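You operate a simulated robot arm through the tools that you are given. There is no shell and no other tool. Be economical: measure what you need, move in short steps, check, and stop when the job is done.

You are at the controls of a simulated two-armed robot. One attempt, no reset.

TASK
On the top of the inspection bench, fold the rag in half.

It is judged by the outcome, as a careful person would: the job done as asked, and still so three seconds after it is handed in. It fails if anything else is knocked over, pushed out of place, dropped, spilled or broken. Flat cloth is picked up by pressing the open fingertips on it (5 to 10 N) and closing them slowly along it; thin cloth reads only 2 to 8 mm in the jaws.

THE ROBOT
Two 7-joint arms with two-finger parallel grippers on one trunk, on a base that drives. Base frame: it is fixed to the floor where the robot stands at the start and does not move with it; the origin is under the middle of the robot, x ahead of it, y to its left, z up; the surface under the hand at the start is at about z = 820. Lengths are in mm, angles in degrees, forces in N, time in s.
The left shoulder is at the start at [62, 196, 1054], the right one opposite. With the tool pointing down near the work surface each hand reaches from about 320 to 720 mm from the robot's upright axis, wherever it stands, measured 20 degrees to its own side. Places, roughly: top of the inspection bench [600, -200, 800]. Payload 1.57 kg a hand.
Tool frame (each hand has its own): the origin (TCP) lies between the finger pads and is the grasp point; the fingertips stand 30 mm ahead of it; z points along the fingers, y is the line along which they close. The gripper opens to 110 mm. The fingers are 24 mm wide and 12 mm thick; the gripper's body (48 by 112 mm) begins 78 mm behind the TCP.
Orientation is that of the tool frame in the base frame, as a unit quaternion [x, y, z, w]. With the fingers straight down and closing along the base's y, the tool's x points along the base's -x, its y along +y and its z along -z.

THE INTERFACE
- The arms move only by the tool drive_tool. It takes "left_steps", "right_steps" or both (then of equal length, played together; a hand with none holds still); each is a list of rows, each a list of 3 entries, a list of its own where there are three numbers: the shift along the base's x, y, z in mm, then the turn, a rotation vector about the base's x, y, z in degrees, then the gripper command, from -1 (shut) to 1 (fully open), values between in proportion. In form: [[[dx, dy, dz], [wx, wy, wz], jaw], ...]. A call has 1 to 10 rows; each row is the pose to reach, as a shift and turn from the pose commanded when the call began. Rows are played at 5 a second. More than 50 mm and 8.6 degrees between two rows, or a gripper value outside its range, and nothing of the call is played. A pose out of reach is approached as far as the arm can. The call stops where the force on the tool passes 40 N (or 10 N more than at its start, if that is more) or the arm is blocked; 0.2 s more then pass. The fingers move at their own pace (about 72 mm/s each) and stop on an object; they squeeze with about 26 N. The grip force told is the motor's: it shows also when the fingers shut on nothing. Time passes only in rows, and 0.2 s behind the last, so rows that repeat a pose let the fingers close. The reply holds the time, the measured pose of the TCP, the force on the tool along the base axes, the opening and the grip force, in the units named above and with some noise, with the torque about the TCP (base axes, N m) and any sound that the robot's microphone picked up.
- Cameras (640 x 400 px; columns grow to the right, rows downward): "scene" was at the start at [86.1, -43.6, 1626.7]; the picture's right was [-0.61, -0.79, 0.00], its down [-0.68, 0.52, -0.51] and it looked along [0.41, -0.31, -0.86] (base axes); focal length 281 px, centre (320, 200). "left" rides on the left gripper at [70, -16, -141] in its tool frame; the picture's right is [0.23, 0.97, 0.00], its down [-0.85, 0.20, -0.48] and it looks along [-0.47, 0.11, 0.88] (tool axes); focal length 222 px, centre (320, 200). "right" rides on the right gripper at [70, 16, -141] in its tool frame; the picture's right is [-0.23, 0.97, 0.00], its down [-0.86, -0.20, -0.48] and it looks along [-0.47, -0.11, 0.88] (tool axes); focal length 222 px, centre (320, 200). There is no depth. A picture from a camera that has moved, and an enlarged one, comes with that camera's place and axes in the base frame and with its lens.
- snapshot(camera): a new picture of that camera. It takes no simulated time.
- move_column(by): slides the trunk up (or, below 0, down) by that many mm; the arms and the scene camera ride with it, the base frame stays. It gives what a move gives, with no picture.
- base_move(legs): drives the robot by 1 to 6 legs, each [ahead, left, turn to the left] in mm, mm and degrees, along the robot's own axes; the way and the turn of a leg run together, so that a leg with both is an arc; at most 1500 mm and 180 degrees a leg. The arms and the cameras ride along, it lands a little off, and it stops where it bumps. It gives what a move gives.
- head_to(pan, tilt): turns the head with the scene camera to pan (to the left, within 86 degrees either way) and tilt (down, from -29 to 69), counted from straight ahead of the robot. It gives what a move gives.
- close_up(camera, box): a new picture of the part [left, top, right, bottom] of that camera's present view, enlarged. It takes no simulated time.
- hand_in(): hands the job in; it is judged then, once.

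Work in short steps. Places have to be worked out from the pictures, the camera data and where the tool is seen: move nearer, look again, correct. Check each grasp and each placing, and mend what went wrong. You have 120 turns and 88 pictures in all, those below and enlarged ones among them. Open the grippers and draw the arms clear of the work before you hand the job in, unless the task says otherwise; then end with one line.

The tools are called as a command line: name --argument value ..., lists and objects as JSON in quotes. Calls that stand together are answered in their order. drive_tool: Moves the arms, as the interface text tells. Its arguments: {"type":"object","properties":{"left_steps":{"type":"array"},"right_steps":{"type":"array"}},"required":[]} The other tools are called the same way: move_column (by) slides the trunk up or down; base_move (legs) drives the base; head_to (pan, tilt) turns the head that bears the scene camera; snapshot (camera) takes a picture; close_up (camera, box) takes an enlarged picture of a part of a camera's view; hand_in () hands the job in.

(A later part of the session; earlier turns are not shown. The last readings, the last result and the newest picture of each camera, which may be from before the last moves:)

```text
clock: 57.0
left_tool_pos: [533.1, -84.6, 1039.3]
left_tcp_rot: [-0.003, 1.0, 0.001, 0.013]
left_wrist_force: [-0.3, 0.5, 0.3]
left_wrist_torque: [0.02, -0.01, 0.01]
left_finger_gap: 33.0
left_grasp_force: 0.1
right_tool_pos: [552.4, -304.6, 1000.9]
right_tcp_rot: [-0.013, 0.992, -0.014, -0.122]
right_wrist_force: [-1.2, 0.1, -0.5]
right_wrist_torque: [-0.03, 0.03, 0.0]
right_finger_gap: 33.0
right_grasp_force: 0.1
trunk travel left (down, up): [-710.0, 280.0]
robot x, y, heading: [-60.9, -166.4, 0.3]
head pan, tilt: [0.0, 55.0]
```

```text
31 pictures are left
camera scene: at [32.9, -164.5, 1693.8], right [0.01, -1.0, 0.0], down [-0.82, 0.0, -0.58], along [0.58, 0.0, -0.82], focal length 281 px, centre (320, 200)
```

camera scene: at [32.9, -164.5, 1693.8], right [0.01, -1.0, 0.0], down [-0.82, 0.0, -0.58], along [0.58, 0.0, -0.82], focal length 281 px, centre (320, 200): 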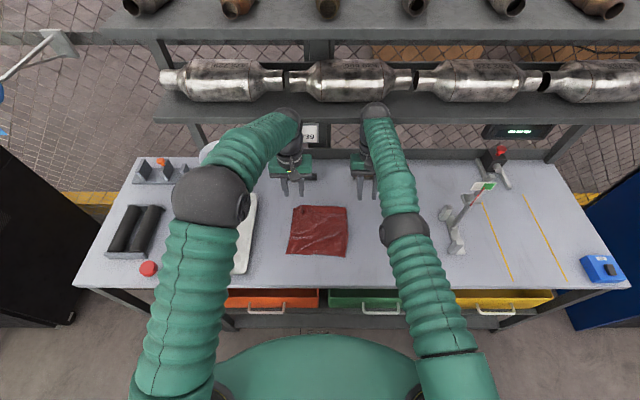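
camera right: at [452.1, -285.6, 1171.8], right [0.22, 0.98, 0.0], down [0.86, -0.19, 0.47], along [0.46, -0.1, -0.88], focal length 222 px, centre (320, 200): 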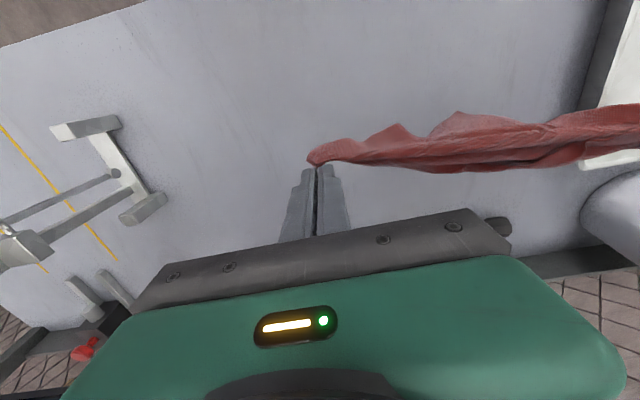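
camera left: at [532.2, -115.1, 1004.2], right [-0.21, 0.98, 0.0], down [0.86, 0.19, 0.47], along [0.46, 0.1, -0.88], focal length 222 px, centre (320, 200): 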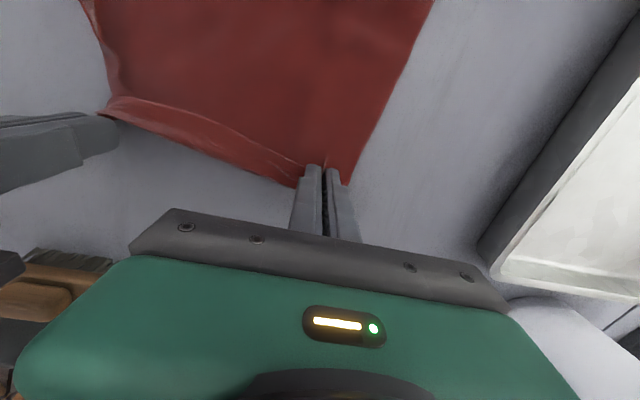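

Freed: the forces are at zero. I'm backing the base away so I can rearrange the right arm clear of the bench.

base_move --legs '[[-300, 0, 0]]'

drive_tool --right_steps '[[[-20, -20, 15], [0, 0, 0], -0.4], [[-45, -45, 30], [0, 0, 0], -0.4], [[-75, -70, 45], [0, 0, 0], -0.4], [[-105, -90, 50], [0, -3, 0], -0.4], [[-135, -100, 50], [0, -8, 0], -0.4], [[-165, -100, 50], [0, -14, 0], -0.4]]'

snapshot --camera "scene"

```text
clock: 59.0
left_tool_pos: [243.6, -86.2, 1033.3]
left_tcp_rot: [-0.002, 1.0, 0.002, 0.009]
left_wrist_force: [-0.7, -0.2, 0.1]
left_wrist_torque: [0.01, -0.02, -0.01]
left_finger_gap: 32.9
left_grasp_force: 0.0
right_tool_pos: [260.9, -307.0, 992.0]
right_tcp_rot: [-0.015, 0.991, -0.014, -0.131]
right_wrist_force: [-0.9, -0.2, -0.2]
right_wrist_torque: [-0.02, 0.01, -0.01]
right_finger_gap: 33.2
right_grasp_force: 0.0
trunk travel left (down, up): [-710.0, 280.0]
robot x, y, heading: [-358.1, -164.2, 0.5]
head pan, tilt: [0.0, 55.0]
```

```text
clock: 60.4
left_tool_pos: [238.3, -87.3, 1036.2]
left_tcp_rot: [-0.002, 1.0, 0.001, 0.011]
left_wrist_force: [0.1, 0.4, 0.4]
left_wrist_torque: [-0.03, 0.02, 0.0]
left_finger_gap: 33.0
left_grasp_force: 0.1
right_tool_pos: [310.5, -427.8, 1070.0]
right_tcp_rot: [-0.013, 1.0, -0.015, -0.01]
right_wrist_force: [-0.6, 0.3, 0.3]
right_wrist_torque: [-0.02, -0.04, -0.02]
right_finger_gap: 33.0
right_grasp_force: 0.0
right hand out of reach, approached as far as the arm can: row 1, 2, 3, 4, 5, 6
trunk travel left (down, up): [-710.0, 280.0]
robot x, y, heading: [-361.0, -163.7, 0.2]
head pan, tilt: [0.0, 55.0]
```

```text
30 pictures are left
camera scene: at [-253.9, -167.2, 1691.4], right [0.01, -1.0, 0.0], down [-0.82, 0.0, -0.57], along [0.57, 0.0, -0.82], focal length 281 px, centre (320, 200)
```

scene: 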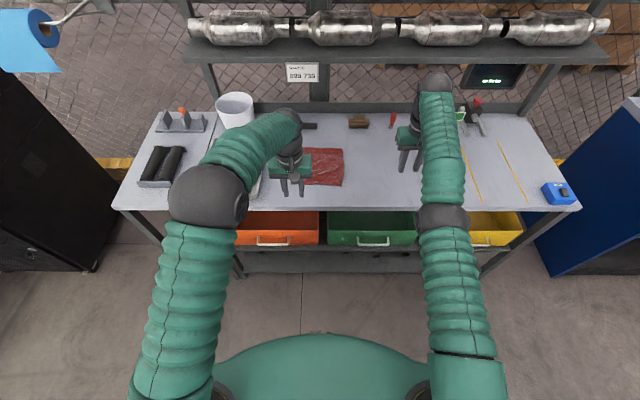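

The right arm's elbow has fallen below the hand and the wrist limit keeps it extended. I'm swinging the hand out to the right and higher to coax the elbow back out.

drive_tool --right_steps '[[[-20, -40, 10], [0, 0, 0], -0.4], [[-45, -75, 20], [0, 0, -4], -0.4], [[-75, -110, 30], [0, 0, -8], -0.4], [[-105, -140, 40], [0, 0, -14], -0.4], [[-135, -170, 50], [0, 0, -20], -0.4], [[-165, -200, 60], [0, 0, -26], -0.4], [[-195, -225, 70], [0, 0, -32], -0.4], [[-225, -245, 80], [0, 0, -38], -0.4]]'

snapshot --camera "scene"

```text
clock: 62.2
left_tool_pos: [237.5, -87.6, 1037.6]
left_tcp_rot: [-0.004, 1.0, 0.003, 0.012]
left_wrist_force: [-0.7, 0.0, 0.0]
left_wrist_torque: [0.02, 0.0, 0.02]
left_finger_gap: 33.1
left_grasp_force: 0.1
right_tool_pos: [156.0, -731.5, 1174.4]
right_tcp_rot: [0.314, 0.949, -0.01, -0.012]
right_wrist_force: [-0.1, -0.2, 0.3]
right_wrist_torque: [-0.01, -0.01, -0.02]
right_finger_gap: 33.0
right_grasp_force: 0.1
right hand out of reach, approached as far as the arm can: row 1, 2, 3, 4, 5, 6, 7, 8
trunk travel left (down, up): [-710.0, 280.0]
robot x, y, heading: [-359.5, -167.9, 0.3]
head pan, tilt: [0.0, 55.0]
```

```text
29 pictures are left
camera scene: at [-255.7, -170.4, 1691.5], right [0.01, -1.0, 0.0], down [-0.82, 0.0, -0.57], along [0.57, 0.01, -0.82], focal length 281 px, centre (320, 200)
```

scene: 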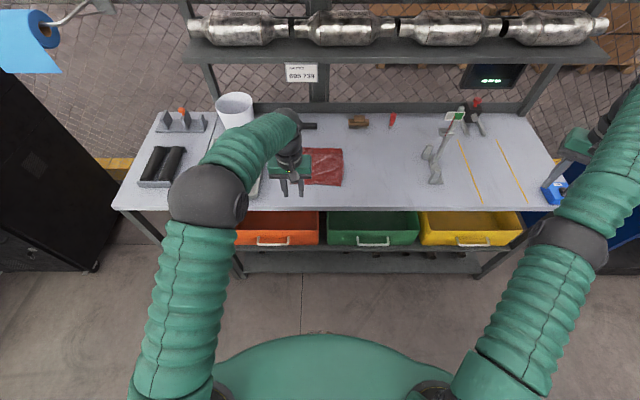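

Still extended. While it's straight, I'm rolling the hand about the arm's long axis so that the upper arm rolls too and the elbow can bend outward instead of down.

drive_tool --right_steps '[[[0, 0, 0], [-6.2, 5, 0], -0.4], [[0, 5, 0], [-12.4, 10, 0], -0.4], [[0, 10, 0], [-18.6, 15, 0], -0.4], [[0, 15, 0], [-24.8, 20, 0], -0.4], [[0, 20, 0], [-31, 25, 0], -0.4], [[0, 25, 0], [-37.2, 30, 0], -0.4], [[0, 30, 0], [-43.4, 35, 0], -0.4], [[0, 35, 0], [-49.6, 40, 0], -0.4], [[0, 40, 0], [-55.8, 45, 0], -0.4], [[0, 40, 0], [-62, 50, 0], -0.4]]'

drive_tool --right_steps '[[[-20, 15, 0], [0, 0, 0], -0.4], [[-40, 30, 0], [0, 0, 0], -0.4], [[-60, 45, 0], [0, 0, 0], -0.4], [[-80, 60, 0], [0, 0, 0], -0.4], [[-100, 75, 0], [0, 0, 0], -0.4], [[-120, 90, 0], [0, 0, 0], -0.4]]'

snapshot --camera "scene"

```text
clock: 64.4
left_tool_pos: [239.2, -85.3, 1034.8]
left_tcp_rot: [-0.003, 1.0, 0.002, 0.011]
left_wrist_force: [0.1, -0.2, 0.8]
left_wrist_torque: [0.0, 0.02, 0.0]
left_finger_gap: 32.6
left_grasp_force: 0.1
right_tool_pos: [157.0, -689.5, 1174.1]
right_tcp_rot: [0.24, 0.718, -0.61, -0.234]
right_wrist_force: [0.6, -0.4, -0.2]
right_wrist_torque: [0.01, 0.01, -0.03]
right_finger_gap: 32.8
right_grasp_force: 0.0
right hand out of reach, approached as far as the arm can: row 3, 4, 5, 6, 7
trunk travel left (down, up): [-710.0, 280.0]
robot x, y, heading: [-357.4, -170.1, 0.4]
head pan, tilt: [0.0, 55.0]
```

```text
clock: 65.8
left_tool_pos: [240.5, -92.7, 1034.5]
left_tcp_rot: [-0.002, 1.0, 0.003, 0.011]
left_wrist_force: [0.1, 0.1, 0.3]
left_wrist_torque: [0.01, -0.02, 0.01]
left_finger_gap: 33.2
left_grasp_force: 0.0
right_tool_pos: [35.8, -606.0, 1172.9]
right_tcp_rot: [0.24, 0.72, -0.607, -0.235]
right_wrist_force: [-0.6, -0.4, 0.3]
right_wrist_torque: [-0.02, 0.0, 0.04]
right_finger_gap: 33.0
right_grasp_force: 0.1
right hand out of reach, approached as far as the arm can: row 1, 2, 3
trunk travel left (down, up): [-710.0, 280.0]
robot x, y, heading: [-364.1, -169.0, 0.3]
head pan, tilt: [0.0, 55.0]
```

```text
28 pictures are left
camera scene: at [-251.7, -173.5, 1691.2], right [0.01, -1.0, 0.0], down [-0.82, 0.0, -0.57], along [0.57, 0.01, -0.82], focal length 281 px, centre (320, 200)
```

scene: 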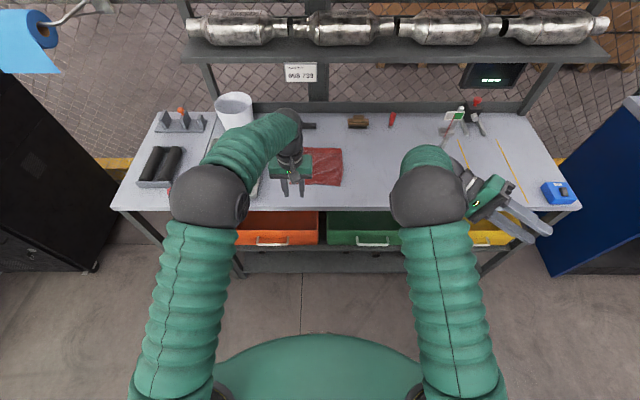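

It worked: the elbow is high and the arm bends freely. I'm rolling the hand back so the fingers point down, then undoing the yaw.

drive_tool --right_steps '[[[0, 0, 0], [6.2, -5, 0], -0.4], [[0, 0, 0], [12.4, -10, 0], -0.4], [[0, 0, 0], [18.6, -15, 0], -0.4], [[0, 0, 0], [24.8, -20, 0], -0.4], [[0, 0, 0], [31, -25, 0], -0.4], [[0, 0, 0], [37.2, -30, 0], -0.4], [[0, 0, 0], [43.4, -35, 0], -0.4], [[0, 0, 0], [49.6, -40, 0], -0.4], [[0, 0, 0], [55.8, -45, 0], -0.4], [[0, 0, 0], [62, -50, 0], -0.4]]'

drive_tool --right_steps '[[[0, 10, -10], [0, 0, 7], -0.4], [[0, 20, -20], [0, 0, 14], -0.4], [[0, 30, -30], [0, 0, 21], -0.4], [[0, 40, -40], [0, 0, 28], -0.4], [[0, 50, -50], [0, 0, 35], -0.4], [[0, 60, -60], [0, 0, 38], -0.4]]'

snapshot --camera "scene"

```text
clock: 68.0
left_tool_pos: [239.0, -86.1, 1037.1]
left_tcp_rot: [-0.004, 1.0, 0.001, 0.012]
left_wrist_force: [0.1, -0.4, 0.4]
left_wrist_torque: [0.02, -0.02, -0.02]
left_finger_gap: 32.9
left_grasp_force: 0.0
right_tool_pos: [34.7, -600.5, 1176.6]
right_tcp_rot: [0.313, 0.95, -0.012, -0.009]
right_wrist_force: [-0.4, 0.3, 0.2]
right_wrist_torque: [0.0, -0.01, 0.01]
right_finger_gap: 33.0
right_grasp_force: 0.1
trunk travel left (down, up): [-710.0, 280.0]
robot x, y, heading: [-363.0, -163.4, 0.7]
head pan, tilt: [0.0, 55.0]
```

```text
clock: 69.4
left_tool_pos: [239.1, -85.8, 1037.4]
left_tcp_rot: [-0.003, 1.0, 0.003, 0.011]
left_wrist_force: [0.9, 0.3, 0.1]
left_wrist_torque: [0.0, -0.02, 0.01]
left_finger_gap: 33.0
left_grasp_force: 0.1
right_tool_pos: [34.6, -540.5, 1114.6]
right_tcp_rot: [-0.014, 1.0, -0.015, -0.007]
right_wrist_force: [0.3, -0.7, -0.2]
right_wrist_torque: [-0.04, 0.01, 0.06]
right_finger_gap: 33.0
right_grasp_force: 0.0
trunk travel left (down, up): [-710.0, 280.0]
robot x, y, heading: [-360.1, -165.3, 0.6]
head pan, tilt: [0.0, 55.0]
```

```text
27 pictures are left
camera scene: at [-254.6, -167.1, 1691.5], right [0.01, -1.0, 0.0], down [-0.82, 0.0, -0.57], along [0.57, 0.0, -0.82], focal length 281 px, centre (320, 200)
```

scene: 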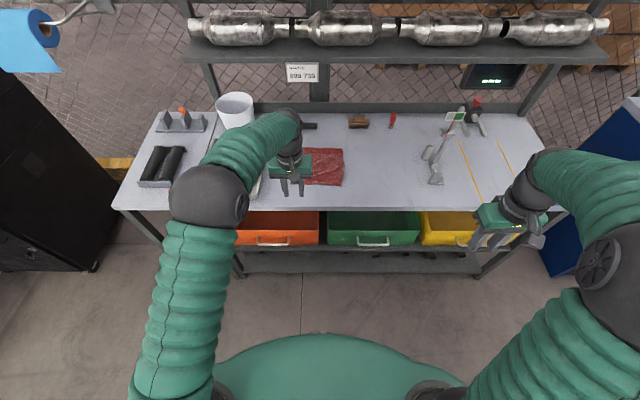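

Both arms are in good shape. Before regrasping, I'm testing in free air whether both hands can tilt at the fold's end pose, using equal robot-relative coordinates and clear of the bench.

drive_tool --left_steps '[[[-20, 0, -16], [0, 0, 0], -0.4], [[-40, 0, -32], [0, 0, 0], -0.4], [[-60, 0, -48], [0, 0, 0], -0.4], [[-80, 2, -64], [0, 0, 0], -0.4], [[-100, 3, -80], [0, 0, 0], -0.4], [[-120, 4, -96], [0, 0, 0], -0.4], [[-140, 5, -112], [0, 0, 0], -0.4], [[-159, 5, -127], [0, 0, 0], -0.4]]' --right_steps '[[[6, 36, -25], [0, 0, 0], -0.4], [[11, 73, -51], [0, 0, 0], -0.4], [[17, 109, -77], [0, 0, 0], -0.4], [[22, 146, -103], [0, 0, 0], -0.4], [[28, 182, -128], [0, 0, 0], -0.4], [[34, 218, -154], [0, 0, 0], -0.4], [[40, 255, -180], [0, 0, 0], -0.4], [[45, 291, -205], [0, 0, 0], -0.4]]'

drive_tool --left_steps '[[[0, 0, 0], [0, -7, 0], -0.4], [[0, 0, 0], [0, -14, 0], -0.4], [[0, 0, 0], [0, -21, 0], -0.4], [[0, 0, 0], [0, -28, 0], -0.4], [[0, 0, 0], [0, -35, 0], -0.4], [[0, 0, 0], [0, -42, 0], -0.4], [[0, 0, 0], [0, -49, 0], -0.4], [[0, 0, 0], [0, -56, 0], -0.4]]' --right_steps '[[[0, 0, 0], [0, -7, 0], -0.4], [[0, 0, 0], [0, -14, 0], -0.4], [[0, 0, 0], [0, -21, 0], -0.4], [[0, 0, 0], [0, -28, 0], -0.4], [[0, 0, 0], [0, -35, 0], -0.4], [[0, 0, 0], [0, -42, 0], -0.4], [[0, 0, 0], [0, -49, 0], -0.4], [[0, 0, 0], [0, -56, 0], -0.4]]'

snapshot --camera "scene"

```text
clock: 71.2
left_tool_pos: [80.0, -79.8, 908.7]
left_tcp_rot: [-0.003, 1.0, 0.001, 0.012]
left_wrist_force: [-0.8, 0.5, 0.7]
left_wrist_torque: [-0.01, 0.0, -0.01]
left_finger_gap: 33.3
left_grasp_force: 0.1
right_tool_pos: [80.8, -246.1, 910.3]
right_tcp_rot: [-0.012, 1.0, -0.016, -0.007]
right_wrist_force: [-0.4, -0.5, -0.7]
right_wrist_torque: [-0.02, 0.01, 0.02]
right_finger_gap: 33.2
right_grasp_force: 0.0
trunk travel left (down, up): [-710.0, 280.0]
robot x, y, heading: [-361.4, -168.8, 0.3]
head pan, tilt: [0.0, 55.0]
```

```text
clock: 72.3
left_tool_pos: [98.9, -34.7, 925.1]
left_tcp_rot: [-0.072, 0.956, 0.008, 0.284]
left_wrist_force: [-0.4, -0.1, -0.5]
left_wrist_torque: [0.01, -0.01, 0.0]
left_finger_gap: 33.0
left_grasp_force: 0.0
right_tool_pos: [102.1, -320.0, 925.4]
right_tcp_rot: [0.093, 0.96, -0.03, 0.263]
right_wrist_force: [-0.4, -0.7, 0.4]
right_wrist_torque: [0.01, 0.0, 0.0]
right_finger_gap: 33.2
right_grasp_force: 0.0
trunk travel left (down, up): [-710.0, 280.0]
robot x, y, heading: [-363.5, -168.5, 0.2]
head pan, tilt: [0.0, 55.0]
stopped in row 5 (right hand): the arm was blocked; the commanded pose is now the measured one
```

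```text
26 pictures are left
camera scene: at [-255.0, -166.2, 1694.3], right [0.01, -1.0, 0.0], down [-0.82, 0.0, -0.57], along [0.57, 0.0, -0.82], focal length 281 px, centre (320, 200)
```

scene: 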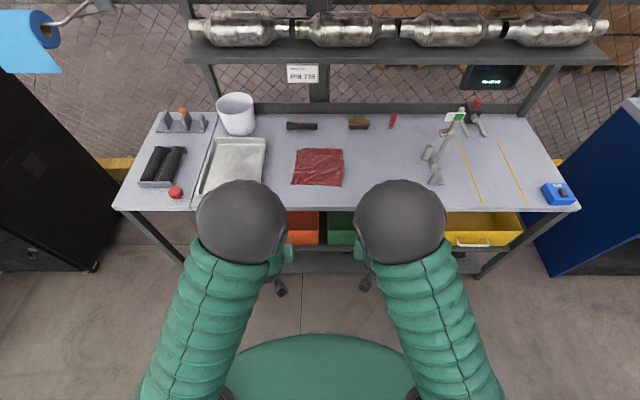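

Tilting beyond about 25° brings the forearms together, so I'll fold with near-vertical hands gripping only the very edge. I'm squaring the hands again, raising them, and measuring the rag.

drive_tool --left_steps '[[[10, 10, 20], [-0.2, 6.6, -1.7], -0.4], [[20, 10, 40], [-0.4, 13.2, -3.4], -0.4], [[30, 10, 60], [-0.6, 19.8, -5], -0.4], [[40, 0, 80], [-0.7, 26.4, -6.7], -0.4], [[50, -20, 100], [-0.9, 33, -8.4], -0.4], [[50, -40, 120], [-0.9, 33, -8.4], -0.4]]' --right_steps '[[[10, 0, 20], [0.7, 6.1, 2.2], -0.4], [[20, 0, 40], [1.4, 12.2, 4.3], -0.4], [[30, 10, 60], [2.1, 18.4, 6.5], -0.4], [[40, 30, 80], [2.8, 24.5, 8.6], -0.4], [[50, 45, 100], [3.5, 30.6, 10.8], -0.4], [[50, 60, 120], [3.5, 30.6, 10.8], -0.4]]'

close_up --camera "scene" --box '[260, 130, 380, 205]'

```text
clock: 73.7
left_tool_pos: [145.2, -80.0, 1041.8]
left_tcp_rot: [0.007, 1.0, -0.002, -0.002]
left_wrist_force: [-0.1, 0.1, 0.2]
left_wrist_torque: [0.03, -0.03, -0.01]
left_finger_gap: 33.1
left_grasp_force: 0.0
right_tool_pos: [149.4, -255.7, 1043.1]
right_tcp_rot: [-0.008, 1.0, 0.001, -0.001]
right_wrist_force: [0.7, -1.4, 0.1]
right_wrist_torque: [-0.02, 0.0, 0.0]
right_finger_gap: 32.9
right_grasp_force: 0.0
trunk travel left (down, up): [-710.0, 280.0]
robot x, y, heading: [-358.4, -166.3, 0.4]
head pan, tilt: [0.0, 55.0]
```

```text
5.33 times, centred on (320, 168) of scene
camera zoom: at [-257.0, -166.7, 1691.6], right [0.01, -1.0, 0.0], down [-0.82, 0.0, -0.57], along [0.57, 0.0, -0.82], focal length 1500 px, centre (320, 373)
```

zoom: 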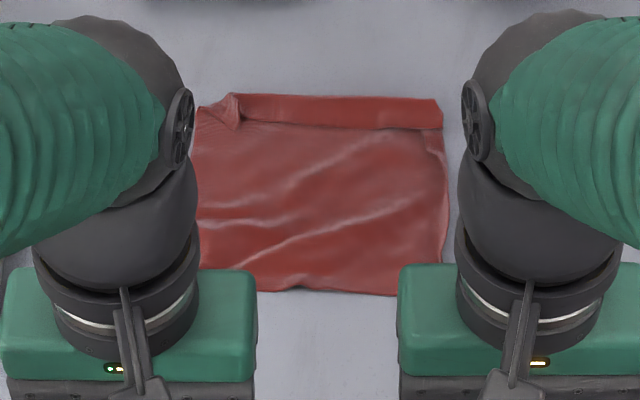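

The far edge has a turned-in strip, but the near hem AD is clean. I'll pick up the near hem at its very edge, hang the rag so the strip falls open, and re-lay it. Driving back to the bench and lowering the trunk.

base_move --legs '[[325, 0, 0]]'

move_column --by -60

snapshot --camera "left"

close_up --camera "scene" --box '[240, 170, 400, 290]'

```text
clock: 75.9
left_tool_pos: [469.9, -77.0, 1041.8]
left_tcp_rot: [0.008, 1.0, -0.002, -0.002]
left_wrist_force: [0.0, 0.1, 0.1]
left_wrist_torque: [-0.03, 0.0, 0.0]
left_finger_gap: 33.0
left_grasp_force: 0.1
right_tool_pos: [472.8, -253.0, 1041.2]
right_tcp_rot: [-0.006, 1.0, -0.001, -0.002]
right_wrist_force: [-0.4, -0.3, 0.0]
right_wrist_torque: [0.04, 0.02, 0.0]
right_finger_gap: 33.0
right_grasp_force: 0.1
trunk travel left (down, up): [-710.0, 280.0]
robot x, y, heading: [-37.7, -162.5, 0.2]
head pan, tilt: [0.0, 55.0]
```

```text
clock: 76.9
left_tool_pos: [468.7, -77.3, 979.9]
left_tcp_rot: [0.008, 1.0, -0.004, -0.002]
left_wrist_force: [-0.7, 0.3, 0.0]
left_wrist_torque: [0.0, 0.0, -0.02]
left_finger_gap: 33.1
left_grasp_force: 0.1
right_tool_pos: [472.3, -253.4, 981.5]
right_tcp_rot: [-0.006, 1.0, 0.0, -0.001]
right_wrist_force: [-0.2, -0.4, 0.0]
right_wrist_torque: [0.04, 0.0, 0.0]
right_finger_gap: 33.2
right_grasp_force: 0.1
trunk travel left (down, up): [-650.0, 340.0]
robot x, y, heading: [-36.5, -163.7, 0.7]
head pan, tilt: [0.0, 55.0]
```

```text
24 pictures are left
camera left: at [400.7, -91.4, 1122.1], right [-0.21, 0.98, 0.0], down [0.86, 0.19, 0.48], along [0.46, 0.1, -0.88], focal length 222 px, centre (320, 200)
```

left: 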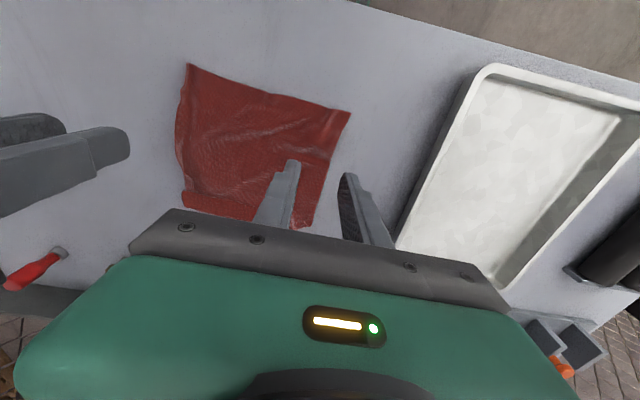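

```text
3.33 times, centred on (320, 230) of scene
camera zoom: at [68.3, -163.9, 1631.5], right [0.01, -1.0, 0.0], down [-0.82, 0.0, -0.57], along [0.57, 0.0, -0.82], focal length 937 px, centre (320, 100)
```

zoom: 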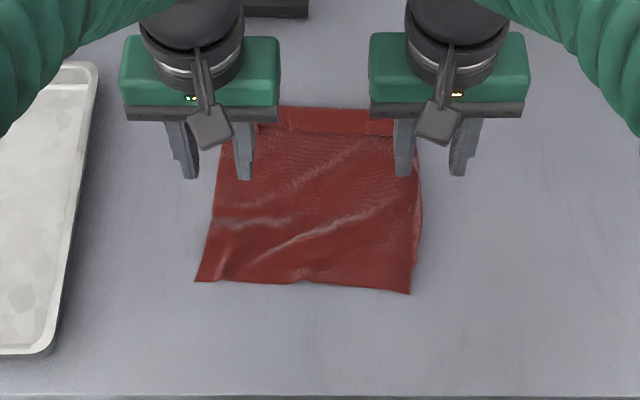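

Two views agree: D(427,-49) and A(414,-245). I'm lowering both hands to just above the near hem, with 28 mm gaps and only about 10 mm of finger over the cloth.

drive_tool --left_steps '[[[-15, 2, -30], [0, 0, 0], -0.49], [[-30, 4, -60], [0, 0, 0], -0.49], [[-46, 7, -90], [0, 0, 0], -0.49], [[-46, 7, -118], [0, 0, 0], -0.49]]' --right_steps '[[[-15, 8, -30], [0, 0, 0], -0.49], [[-35, 17, -60], [0, 0, 0], -0.49], [[-57, 29, -90], [0, 0, 0], -0.49], [[-57, 29, -119], [0, 0, 0], -0.49]]'

close_up --camera "left" --box '[160, 80, 480, 280]'

close_up --camera "right" --box '[160, 80, 480, 280]'

```text
clock: 77.9
left_tool_pos: [425.1, -69.6, 862.0]
left_tcp_rot: [0.007, 1.0, -0.002, -0.003]
left_wrist_force: [0.1, -1.1, 0.2]
left_wrist_torque: [0.01, 0.0, -0.02]
left_finger_gap: 28.1
left_grasp_force: 0.0
right_tool_pos: [419.2, -223.8, 861.9]
right_tcp_rot: [-0.006, 1.0, -0.001, -0.003]
right_wrist_force: [0.2, -0.4, -1.1]
right_wrist_torque: [0.02, -0.01, 0.02]
right_finger_gap: 28.3
right_grasp_force: 0.0
trunk travel left (down, up): [-650.0, 340.0]
robot x, y, heading: [-35.5, -165.3, 0.2]
head pan, tilt: [0.0, 55.0]
```

```text
2.00 times, centred on (320, 180) of left
camera zoom: at [357.0, -84.0, 1002.4], right [-0.21, 0.98, 0.0], down [0.86, 0.19, 0.47], along [0.46, 0.1, -0.88], focal length 444 px, centre (320, 240)
```

zoom: 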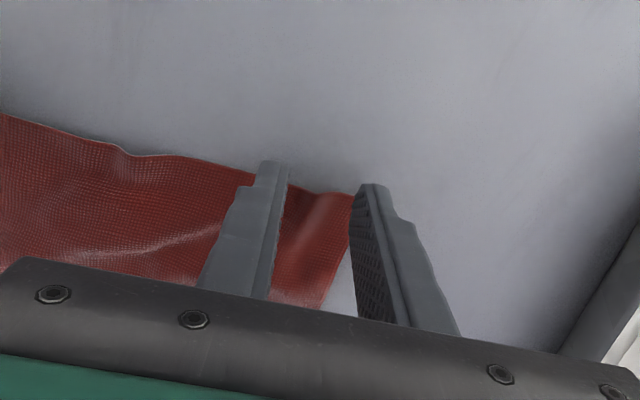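

```text
2.00 times, centred on (320, 180) of right
camera zoom: at [349.1, -208.8, 1003.5], right [0.22, 0.98, 0.0], down [0.86, -0.19, 0.47], along [0.46, -0.1, -0.88], focal length 444 px, centre (320, 240)
```

zoom: 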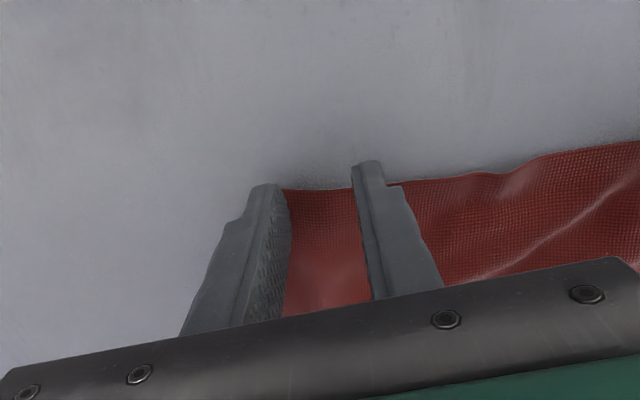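

Finger overlaps on the hem are about 10–12 mm, as wanted. I'm lowering into a light press.

drive_tool --left_steps '[[[2, 0, -6], [0, 0, 0], -0.49], [[2, 0, -10], [0, 0, 0], -0.49], [[2, 0, -11.5], [0, 0, 0], -0.49], [[2, 0, -12.5], [0, 0, 0], -0.49]]' --right_steps '[[[0, 0, -6], [0, 0, 0], -0.49], [[0, 0, -10], [0, 0, 0], -0.49], [[0, 0, -11.5], [0, 0, 0], -0.49], [[0, 0, -12.5], [0, 0, 0], -0.49]]'

```text
clock: 78.9
left_tool_pos: [426.2, -71.2, 852.3]
left_tcp_rot: [0.007, 1.0, -0.002, -0.001]
left_wrist_force: [0.8, 0.2, 5.6]
left_wrist_torque: [0.08, -0.06, -0.02]
left_finger_gap: 28.0
left_grasp_force: 0.0
right_tool_pos: [416.0, -224.1, 852.4]
right_tcp_rot: [-0.006, 1.0, 0.001, 0.0]
right_wrist_force: [1.7, 1.1, 10.8]
right_wrist_torque: [-0.17, -0.08, 0.01]
right_finger_gap: 28.1
right_grasp_force: 0.1
trunk travel left (down, up): [-650.0, 340.0]
robot x, y, heading: [-37.3, -164.8, 0.3]
head pan, tilt: [0.0, 55.0]
```

The presses are 6 and 11 N. I'm closing slowly, then lifting 25 mm to check.

drive_tool --left_steps '[[[0, 0, -0.4], [0, 0, 0], -0.56], [[0, 0, -0.4], [0, 0, 0], -0.63], [[0, 0, -0.4], [0, 0, 0], -0.7], [[0, 0, -0.4], [0, 0, 0], -0.77], [[0, 0, -0.4], [0, 0, 0], -0.84], [[0, 0, -0.4], [0, 0, 0], -0.92], [[0, 0, -0.4], [0, 0, 0], -1], [[0, 0, -0.4], [0, 0, 0], -1], [[0, 0, 10], [0, 0, 0], -1], [[0, 0, 25], [0, 0, 0], -1]]' --right_steps '[[[0, 0, 0.4], [0, 0, 0], -0.56], [[0, 0, 0.4], [0, 0, 0], -0.63], [[0, 0, 0.4], [0, 0, 0], -0.7], [[0, 0, 0.4], [0, 0, 0], -0.77], [[0, 0, 0.4], [0, 0, 0], -0.84], [[0, 0, 0.4], [0, 0, 0], -0.92], [[0, 0, 0.4], [0, 0, 0], -1], [[0, 0, 0.4], [0, 0, 0], -1], [[0, 0, 10], [0, 0, 0], -1], [[0, 0, 25], [0, 0, 0], -1]]'

close_up --camera "scene" --box '[240, 170, 400, 290]'

```text
clock: 81.1
left_tool_pos: [424.1, -69.8, 876.9]
left_tcp_rot: [0.007, 1.0, -0.002, -0.002]
left_wrist_force: [-0.2, -0.7, 0.3]
left_wrist_torque: [-0.01, -0.02, -0.03]
left_finger_gap: 2.6
left_grasp_force: 24.1
right_tool_pos: [415.1, -224.5, 876.4]
right_tcp_rot: [-0.007, 1.0, 0.0, 0.0]
right_wrist_force: [0.7, 0.1, 0.2]
right_wrist_torque: [-0.03, -0.04, -0.02]
right_finger_gap: 0.0
right_grasp_force: 21.6
trunk travel left (down, up): [-650.0, 340.0]
robot x, y, heading: [-39.6, -165.5, 0.2]
head pan, tilt: [0.0, 55.0]
```

```text
3.33 times, centred on (320, 230) of scene
camera zoom: at [65.8, -163.7, 1631.5], right [0.01, -1.0, 0.0], down [-0.82, 0.0, -0.57], along [0.57, 0.0, -0.82], focal length 937 px, centre (320, 100)
```

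zoom: 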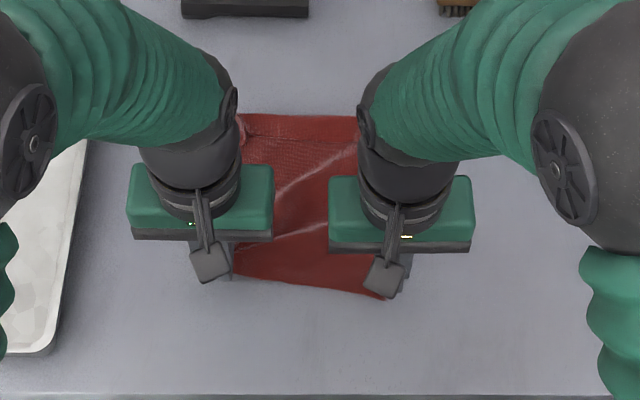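

The left holds (2.6 mm), but the right closed on nothing. I'm opening the right and looking at the hem under it.

drive_tool --right_steps '[[[0, 0, 0], [0, 0, 0], -0.7], [[3, 0, -8], [0, 0, 0], -0.49], [[6, 0, -14], [0, 0, 0], -0.49]]'

close_up --camera "right" --box '[160, 80, 480, 280]'

```text
clock: 81.9
left_tool_pos: [427.4, -70.0, 876.2]
left_tcp_rot: [0.007, 1.0, -0.002, -0.003]
left_wrist_force: [-0.3, 0.0, -0.2]
left_wrist_torque: [-0.01, 0.04, -0.01]
left_finger_gap: 2.5
left_grasp_force: 23.5
right_tool_pos: [423.6, -224.4, 861.0]
right_tcp_rot: [-0.005, 1.0, 0.0, -0.002]
right_wrist_force: [0.2, -0.5, -0.1]
right_wrist_torque: [0.0, 0.03, 0.04]
right_finger_gap: 27.9
right_grasp_force: 0.0
trunk travel left (down, up): [-650.0, 340.0]
robot x, y, heading: [-33.2, -165.7, 0.1]
head pan, tilt: [0.0, 55.0]
```

```text
2.00 times, centred on (320, 180) of right
camera zoom: at [354.0, -208.8, 1003.2], right [0.22, 0.98, 0.0], down [0.86, -0.19, 0.48], along [0.46, -0.1, -0.88], focal length 444 px, centre (320, 240)
```

zoom: 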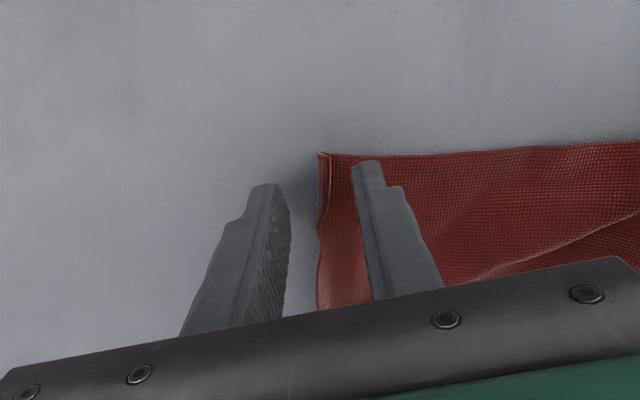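

Corner A is now at about (408,-220). I'm moving the left outward 20 mm for clearance and to tension the hem, with the right following over A.

drive_tool --left_steps '[[[0, 10, 0], [0, 0, 0], -1], [[-4, 20, 0], [0, 0, 0], -1]]' --right_steps '[[[-4, 6, 0], [0, 0, 0], -0.49], [[-8, 15, 0], [0, 0, 0], -0.49]]'

close_up --camera "right" --box '[160, 80, 480, 280]'

```text
clock: 82.5
left_tool_pos: [421.9, -49.1, 876.1]
left_tcp_rot: [0.007, 1.0, -0.003, -0.002]
left_wrist_force: [-0.2, -0.1, -0.2]
left_wrist_torque: [0.0, -0.01, 0.01]
left_finger_gap: 2.4
left_grasp_force: 23.9
right_tool_pos: [414.7, -209.7, 861.3]
right_tcp_rot: [-0.007, 1.0, -0.001, -0.001]
right_wrist_force: [0.0, -0.4, 0.7]
right_wrist_torque: [0.0, 0.01, 0.03]
right_finger_gap: 28.0
right_grasp_force: 0.2
trunk travel left (down, up): [-650.0, 340.0]
robot x, y, heading: [-34.3, -162.4, 0.4]
head pan, tilt: [0.0, 55.0]
```

```text
2.00 times, centred on (320, 180) of right
camera zoom: at [345.3, -192.9, 1003.9], right [0.22, 0.98, 0.0], down [0.86, -0.19, 0.48], along [0.47, -0.1, -0.88], focal length 444 px, centre (320, 240)
```

zoom: 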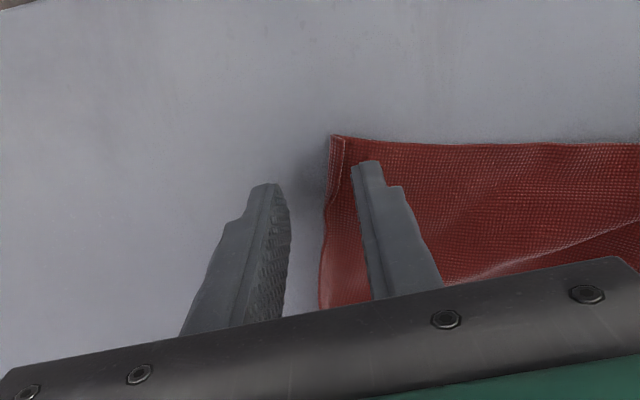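

A is at (396,-198). I'm moving the right over it with a narrower gap and pressing; the hands stay about 130 mm apart.

drive_tool --right_steps '[[[-8, 15, 2], [0, 0, 0], -0.58], [[-15, 29, 0], [0, 0, 0], -0.58], [[-15, 29, -6], [0, 0, 0], -0.58], [[-15, 29, -9], [0, 0, 0], -0.58], [[-15, 29, -11], [0, 0, 0], -0.58]]'

close_up --camera "right" --box '[160, 80, 480, 280]'

```text
clock: 83.7
left_tool_pos: [421.1, -49.7, 875.4]
left_tcp_rot: [0.007, 1.0, -0.003, -0.001]
left_wrist_force: [0.3, -0.6, -0.6]
left_wrist_torque: [-0.05, -0.02, -0.02]
left_finger_gap: 2.3
left_grasp_force: 24.1
right_tool_pos: [398.4, -180.4, 851.9]
right_tcp_rot: [-0.006, 1.0, 0.001, 0.0]
right_wrist_force: [-1.1, -0.9, 13.5]
right_wrist_torque: [-0.22, -0.02, -0.01]
right_finger_gap: 23.3
right_grasp_force: 0.0
trunk travel left (down, up): [-650.0, 340.0]
robot x, y, heading: [-40.3, -160.9, 0.2]
head pan, tilt: [0.0, 55.0]
```

```text
2.00 times, centred on (320, 180) of right
camera zoom: at [329.3, -164.4, 993.8], right [0.22, 0.98, 0.0], down [0.86, -0.19, 0.48], along [0.47, -0.1, -0.88], focal length 444 px, centre (320, 240)
```

zoom: 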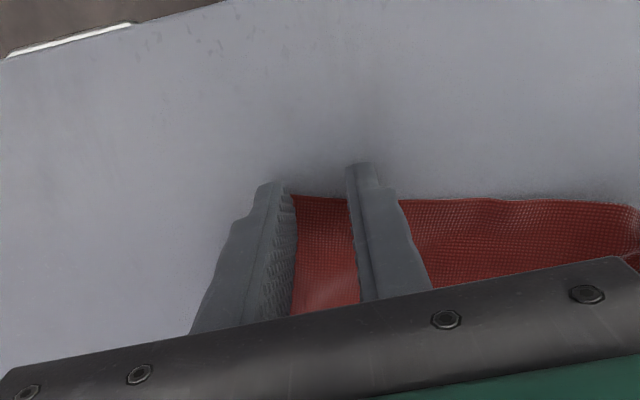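

Overlap is about 9 mm, as in the failed attempt. I'm going 6 mm deeper, then closing slowly and lifting.

drive_tool --right_steps '[[[0, 0, 6], [0, 0, 0], -0.55], [[6, 0, 6], [0, 0, 0], -0.55], [[6, 0, 0], [0, 0, 0], -0.55], [[6, 0, -0.3], [0, 0, 0], -0.63], [[6, 0, -0.3], [0, 0, 0], -0.71], [[6, 0, -0.3], [0, 0, 0], -0.79], [[6, 0, -0.3], [0, 0, 0], -0.87], [[6, 0, -0.3], [0, 0, 0], -0.95], [[6, 0, -0.3], [0, 0, 0], -1], [[6, 0, -0.3], [0, 0, 0], -1]]'

drive_tool --right_steps '[[[0, 0, 10], [0, 0, 0], -1], [[0, 0, 25], [0, 0, 0], -1]]'

close_up --camera "right" --box '[160, 80, 480, 280]'

```text
clock: 85.9
left_tool_pos: [421.1, -50.0, 877.5]
left_tcp_rot: [0.008, 1.0, -0.002, -0.001]
left_wrist_force: [-0.3, 0.0, -0.7]
left_wrist_torque: [0.0, 0.02, -0.03]
left_finger_gap: 2.7
left_grasp_force: 24.1
right_tool_pos: [403.9, -180.2, 851.8]
right_tcp_rot: [-0.005, 1.0, 0.001, 0.0]
right_wrist_force: [3.0, -5.1, 31.3]
right_wrist_torque: [-0.25, -0.16, 0.01]
right_finger_gap: 0.0
right_grasp_force: 21.0
trunk travel left (down, up): [-650.0, 340.0]
robot x, y, heading: [-33.3, -165.7, 0.7]
head pan, tilt: [0.0, 55.0]
```

```text
clock: 86.5
left_tool_pos: [420.4, -49.0, 875.8]
left_tcp_rot: [0.007, 1.0, -0.003, -0.001]
left_wrist_force: [-0.6, 0.1, 0.3]
left_wrist_torque: [0.02, -0.01, -0.04]
left_finger_gap: 2.5
left_grasp_force: 23.5
right_tool_pos: [403.8, -180.0, 875.1]
right_tcp_rot: [-0.006, 1.0, 0.0, -0.003]
right_wrist_force: [-0.4, 0.2, 0.7]
right_wrist_torque: [-0.01, -0.04, -0.01]
right_finger_gap: 0.0
right_grasp_force: 21.5
trunk travel left (down, up): [-650.0, 340.0]
robot x, y, heading: [-30.3, -161.4, 0.4]
head pan, tilt: [0.0, 55.0]
```

```text
2.00 times, centred on (320, 180) of right
camera zoom: at [334.6, -164.5, 1017.7], right [0.22, 0.98, 0.0], down [0.86, -0.19, 0.48], along [0.46, -0.1, -0.88], focal length 444 px, centre (320, 240)
```

zoom: 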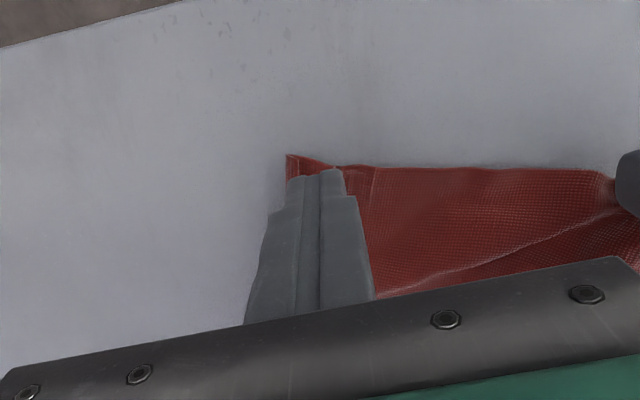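

It failed again because I was pressing too hard (31 N). I'll use the closed right fingers as an anchor at A with a light press while the left pulls outward, straightening the hem and making room for a wider grasp.

drive_tool --left_steps '[[[0, 0, 0], [0, 0, 0], -1], [[0, 0, 0], [0, 0, 0], -1], [[0, 0, 0], [0, 0, 0], -1], [[0, 10, -4], [0, 0, 0], -1], [[0, 20, -8], [0, 0, 0], -1], [[0, 30, -10], [0, 0, 0], -1], [[0, 40, -10], [0, 0, 0], -1]]' --right_steps '[[[-2, -4, -15], [0, 0, 0], -1], [[-2, -4, -21], [0, 0, 0], -1], [[-2, -4, -24.5], [0, 0, 0], -1], [[-2, -4, -24.5], [0, 0, 0], -1], [[-2, -4, -24.5], [0, 0, 0], -1], [[-2, -4, -24.5], [0, 0, 0], -1], [[-2, -4, -24.5], [0, 0, 0], -1]]'

drive_tool --right_steps '[[[0, 0, 10], [0, 0, 0], -0.7], [[0, 0, 14], [0, 0, 0], -0.4]]'

close_up --camera "right" --box '[160, 80, 480, 280]'

```text
clock: 88.1
left_tool_pos: [420.5, -11.7, 865.6]
left_tcp_rot: [0.008, 1.0, -0.003, -0.002]
left_wrist_force: [-2.5, -12.6, -0.9]
left_wrist_torque: [-0.37, 0.08, -0.22]
left_finger_gap: 2.7
left_grasp_force: 24.2
right_tool_pos: [404.4, -184.3, 852.1]
right_tcp_rot: [-0.006, 1.0, 0.001, 0.0]
right_wrist_force: [3.7, 9.5, 13.9]
right_wrist_torque: [0.25, -0.04, 0.03]
right_finger_gap: 0.0
right_grasp_force: 20.7
trunk travel left (down, up): [-650.0, 340.0]
robot x, y, heading: [-35.9, -163.1, 0.1]
head pan, tilt: [0.0, 55.0]
```

```text
clock: 88.7
left_tool_pos: [420.9, -9.4, 866.2]
left_tcp_rot: [0.006, 1.0, -0.003, -0.002]
left_wrist_force: [0.3, -0.4, 0.6]
left_wrist_torque: [-0.04, 0.01, -0.01]
left_finger_gap: 2.4
left_grasp_force: 23.5
right_tool_pos: [402.9, -185.5, 864.8]
right_tcp_rot: [-0.006, 1.0, -0.001, -0.001]
right_wrist_force: [0.3, -0.4, 0.3]
right_wrist_torque: [0.0, 0.0, -0.01]
right_finger_gap: 33.2
right_grasp_force: 0.1
trunk travel left (down, up): [-650.0, 340.0]
robot x, y, heading: [-34.0, -165.2, 0.1]
head pan, tilt: [0.0, 55.0]
```

```text
2.00 times, centred on (320, 180) of right
camera zoom: at [333.5, -169.2, 1007.1], right [0.22, 0.98, 0.0], down [0.86, -0.19, 0.48], along [0.46, -0.1, -0.88], focal length 444 px, centre (320, 240)
```

zoom: 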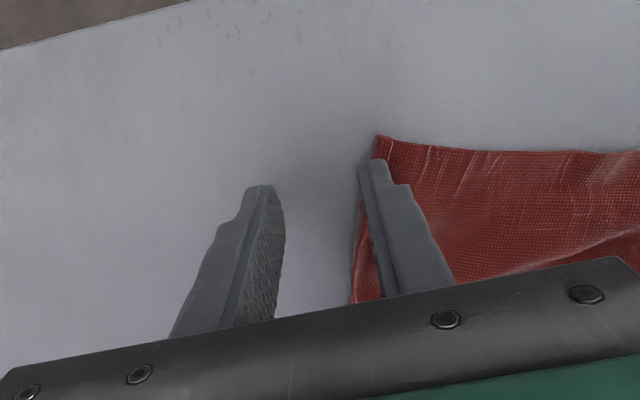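

The hem sprang back to A≈(387,-156). I'm moving the right over it with a 28 mm gap, 125 mm from the left and 18 mm overlap, pressing only lightly.

drive_tool --right_steps '[[[-3, 25, 2], [0, 0, 0], -0.49], [[-6, 50, 2], [0, 0, 0], -0.49], [[-6, 50, -5], [0, 0, 0], -0.49], [[-6, 50, -10], [0, 0, 0], -0.49], [[-6, 50, -12.3], [0, 0, 0], -0.49]]'

close_up --camera "right" --box '[160, 80, 480, 280]'

```text
clock: 89.9
left_tool_pos: [421.5, -9.0, 867.7]
left_tcp_rot: [0.007, 1.0, -0.003, -0.002]
left_wrist_force: [0.3, 0.4, -0.7]
left_wrist_torque: [-0.02, 0.05, 0.01]
left_finger_gap: 2.3
left_grasp_force: 24.1
right_tool_pos: [402.7, -136.0, 858.5]
right_tcp_rot: [0.001, 1.0, 0.001, 0.002]
right_wrist_force: [-0.2, 0.0, 0.4]
right_wrist_torque: [-0.01, -0.01, 0.02]
right_finger_gap: 28.0
right_grasp_force: 0.1
trunk travel left (down, up): [-650.0, 340.0]
robot x, y, heading: [-37.0, -164.2, 0.3]
head pan, tilt: [0.0, 55.0]
```

```text
2.00 times, centred on (320, 180) of right
camera zoom: at [333.0, -121.5, 1000.2], right [0.23, 0.97, 0.01], down [0.85, -0.2, 0.48], along [0.47, -0.11, -0.88], focal length 444 px, centre (320, 240)
```

zoom: 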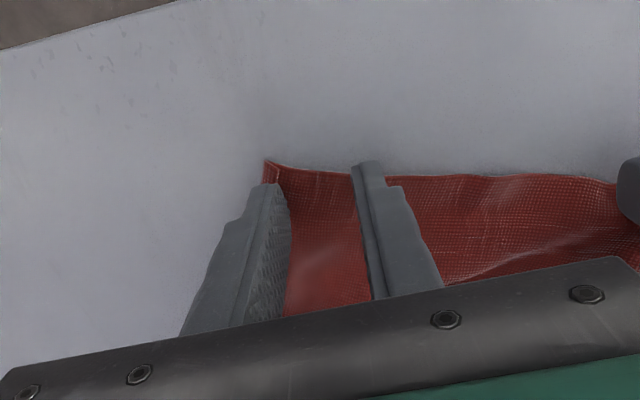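

Placement is good (17 mm overlap), though still about 6 mm above contact. I'm lowering further in small steps.

drive_tool --right_steps '[[[0, 0, -3], [0, 0, 0], -0.45], [[0, 0, -5], [0, 0, 0], -0.45], [[0, 0, -7], [0, 0, 0], -0.45]]'

```text
clock: 90.7
left_tool_pos: [420.6, -9.1, 866.1]
left_tcp_rot: [0.008, 1.0, -0.003, -0.001]
left_wrist_force: [-0.3, 0.0, 0.0]
left_wrist_torque: [-0.02, 0.02, 0.01]
left_finger_gap: 2.4
left_grasp_force: 23.5
right_tool_pos: [402.8, -138.0, 852.5]
right_tcp_rot: [0.001, 1.0, 0.003, 0.005]
right_wrist_force: [0.6, -0.2, 18.9]
right_wrist_torque: [-0.37, 0.01, 0.04]
right_finger_gap: 30.5
right_grasp_force: 0.1
trunk travel left (down, up): [-650.0, 340.0]
robot x, y, heading: [-35.0, -164.3, 0.3]
head pan, tilt: [0.0, 55.0]
```

19 N is too much. I'm easing up 2 mm, closing slowly, then lifting.

drive_tool --right_steps '[[[0, 0, 2], [0, 0, 0], -0.45], [[0, 0, 2], [0, 0, 0], -0.53], [[0, 0, 2], [0, 0, 0], -0.6], [[0, 0, 2], [0, 0, 0], -0.67], [[0, 0, 2], [0, 0, 0], -0.74], [[0, 0, 2], [0, 0, 0], -0.81], [[0, 0, 2], [0, 0, 0], -0.88], [[0, 0, 2], [0, 0, 0], -0.95], [[0, 0, 2], [0, 0, 0], -1], [[0, 0, 2], [0, 0, 0], -1]]'

drive_tool --right_steps '[[[0, 0, 8], [0, 0, 0], -1], [[0, 0, 15], [0, 0, 0], -1]]'

```text
clock: 91.6
left_tool_pos: [420.7, -9.8, 864.3]
left_tcp_rot: [0.007, 1.0, -0.002, -0.001]
left_wrist_force: [-0.3, -0.8, -0.5]
left_wrist_torque: [0.03, 0.02, 0.0]
left_finger_gap: 2.2
left_grasp_force: 23.6
right_tool_pos: [402.6, -141.4, 852.3]
right_tcp_rot: [0.005, 1.0, 0.002, 0.003]
right_wrist_force: [-4.1, -0.2, 25.3]
right_wrist_torque: [-0.39, 0.22, -0.02]
right_finger_gap: 18.6
right_grasp_force: 0.6
trunk travel left (down, up): [-650.0, 340.0]
robot x, y, heading: [-39.7, -163.5, 0.3]
head pan, tilt: [0.0, 55.0]
stopped in row 4 (right hand): the force on the tool passed its limit at 43 N (the readings are from after the stop); the commanded pose is now the measured one
```

```text
clock: 92.2
left_tool_pos: [422.1, -10.9, 864.4]
left_tcp_rot: [0.008, 1.0, -0.003, -0.002]
left_wrist_force: [-0.1, -1.0, 0.1]
left_wrist_torque: [-0.04, -0.01, -0.01]
left_finger_gap: 2.8
left_grasp_force: 24.4
right_tool_pos: [405.7, -144.0, 862.6]
right_tcp_rot: [0.005, 1.0, 0.0, 0.002]
right_wrist_force: [0.2, -0.1, 0.0]
right_wrist_torque: [0.0, 0.02, -0.01]
right_finger_gap: 1.7
right_grasp_force: 23.9
trunk travel left (down, up): [-650.0, 340.0]
robot x, y, heading: [-36.2, -162.2, 0.3]
head pan, tilt: [0.0, 55.0]
```

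The right jaws now hold cloth (1.7 mm). I'm lifting both level and centring, opening the spacing to about 148 mm, so the rag hangs from hem AD.

drive_tool --left_steps '[[[0, 0, 15], [0, 0, 0], -1], [[0, -5, 40], [0, 0, 0], -1], [[0, -15, 70], [0, 0, 0], -1], [[0, -28, 100], [0, 0, 0], -1], [[0, -42, 130], [0, 0, 0], -1], [[0, -54, 160], [0, 0, 0], -1], [[0, -62, 190], [0, 0, 0], -1], [[0, -64, 215], [0, 0, 0], -1], [[0, -64, 222], [0, 0, 0], -1], [[0, -64, 222], [0, 0, 0], -1]]' --right_steps '[[[0, 0, 15], [0, 0, 0], -1], [[2, -10, 40], [0, 0, 0], -1], [[4, -24, 70], [0, 0, 0], -1], [[6, -38, 100], [0, 0, 0], -1], [[8, -52, 130], [0, 0, 0], -1], [[10, -65, 160], [0, 0, 0], -1], [[12, -75, 190], [0, 0, 0], -1], [[15, -79, 215], [0, 0, 0], -1], [[15, -79, 223], [0, 0, 0], -1], [[15, -79, 223], [0, 0, 0], -1]]'

close_up --camera "scene" --box '[230, 150, 410, 280]'

```text
clock: 94.4
left_tool_pos: [423.0, -75.3, 1088.0]
left_tcp_rot: [0.008, 1.0, -0.002, -0.003]
left_wrist_force: [-1.6, -8.5, -0.6]
left_wrist_torque: [-0.28, 0.02, -0.16]
left_finger_gap: 2.5
left_grasp_force: 23.7
right_tool_pos: [417.8, -219.0, 1088.9]
right_tcp_rot: [0.002, 1.0, 0.001, 0.002]
right_wrist_force: [1.6, 7.7, 0.3]
right_wrist_torque: [0.28, -0.05, -0.03]
right_finger_gap: 1.8
right_grasp_force: 23.2
trunk travel left (down, up): [-650.0, 340.0]
robot x, y, heading: [-33.5, -166.0, 0.2]
head pan, tilt: [0.0, 55.0]
```

```text
3.08 times, centred on (320, 215) of scene
camera zoom: at [68.3, -163.8, 1631.5], right [0.01, -1.0, 0.0], down [-0.82, 0.0, -0.57], along [0.57, 0.0, -0.82], focal length 865 px, centre (320, 154)
```

zoom: 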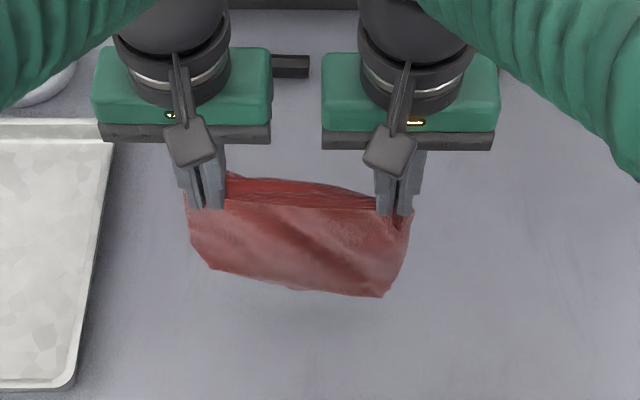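

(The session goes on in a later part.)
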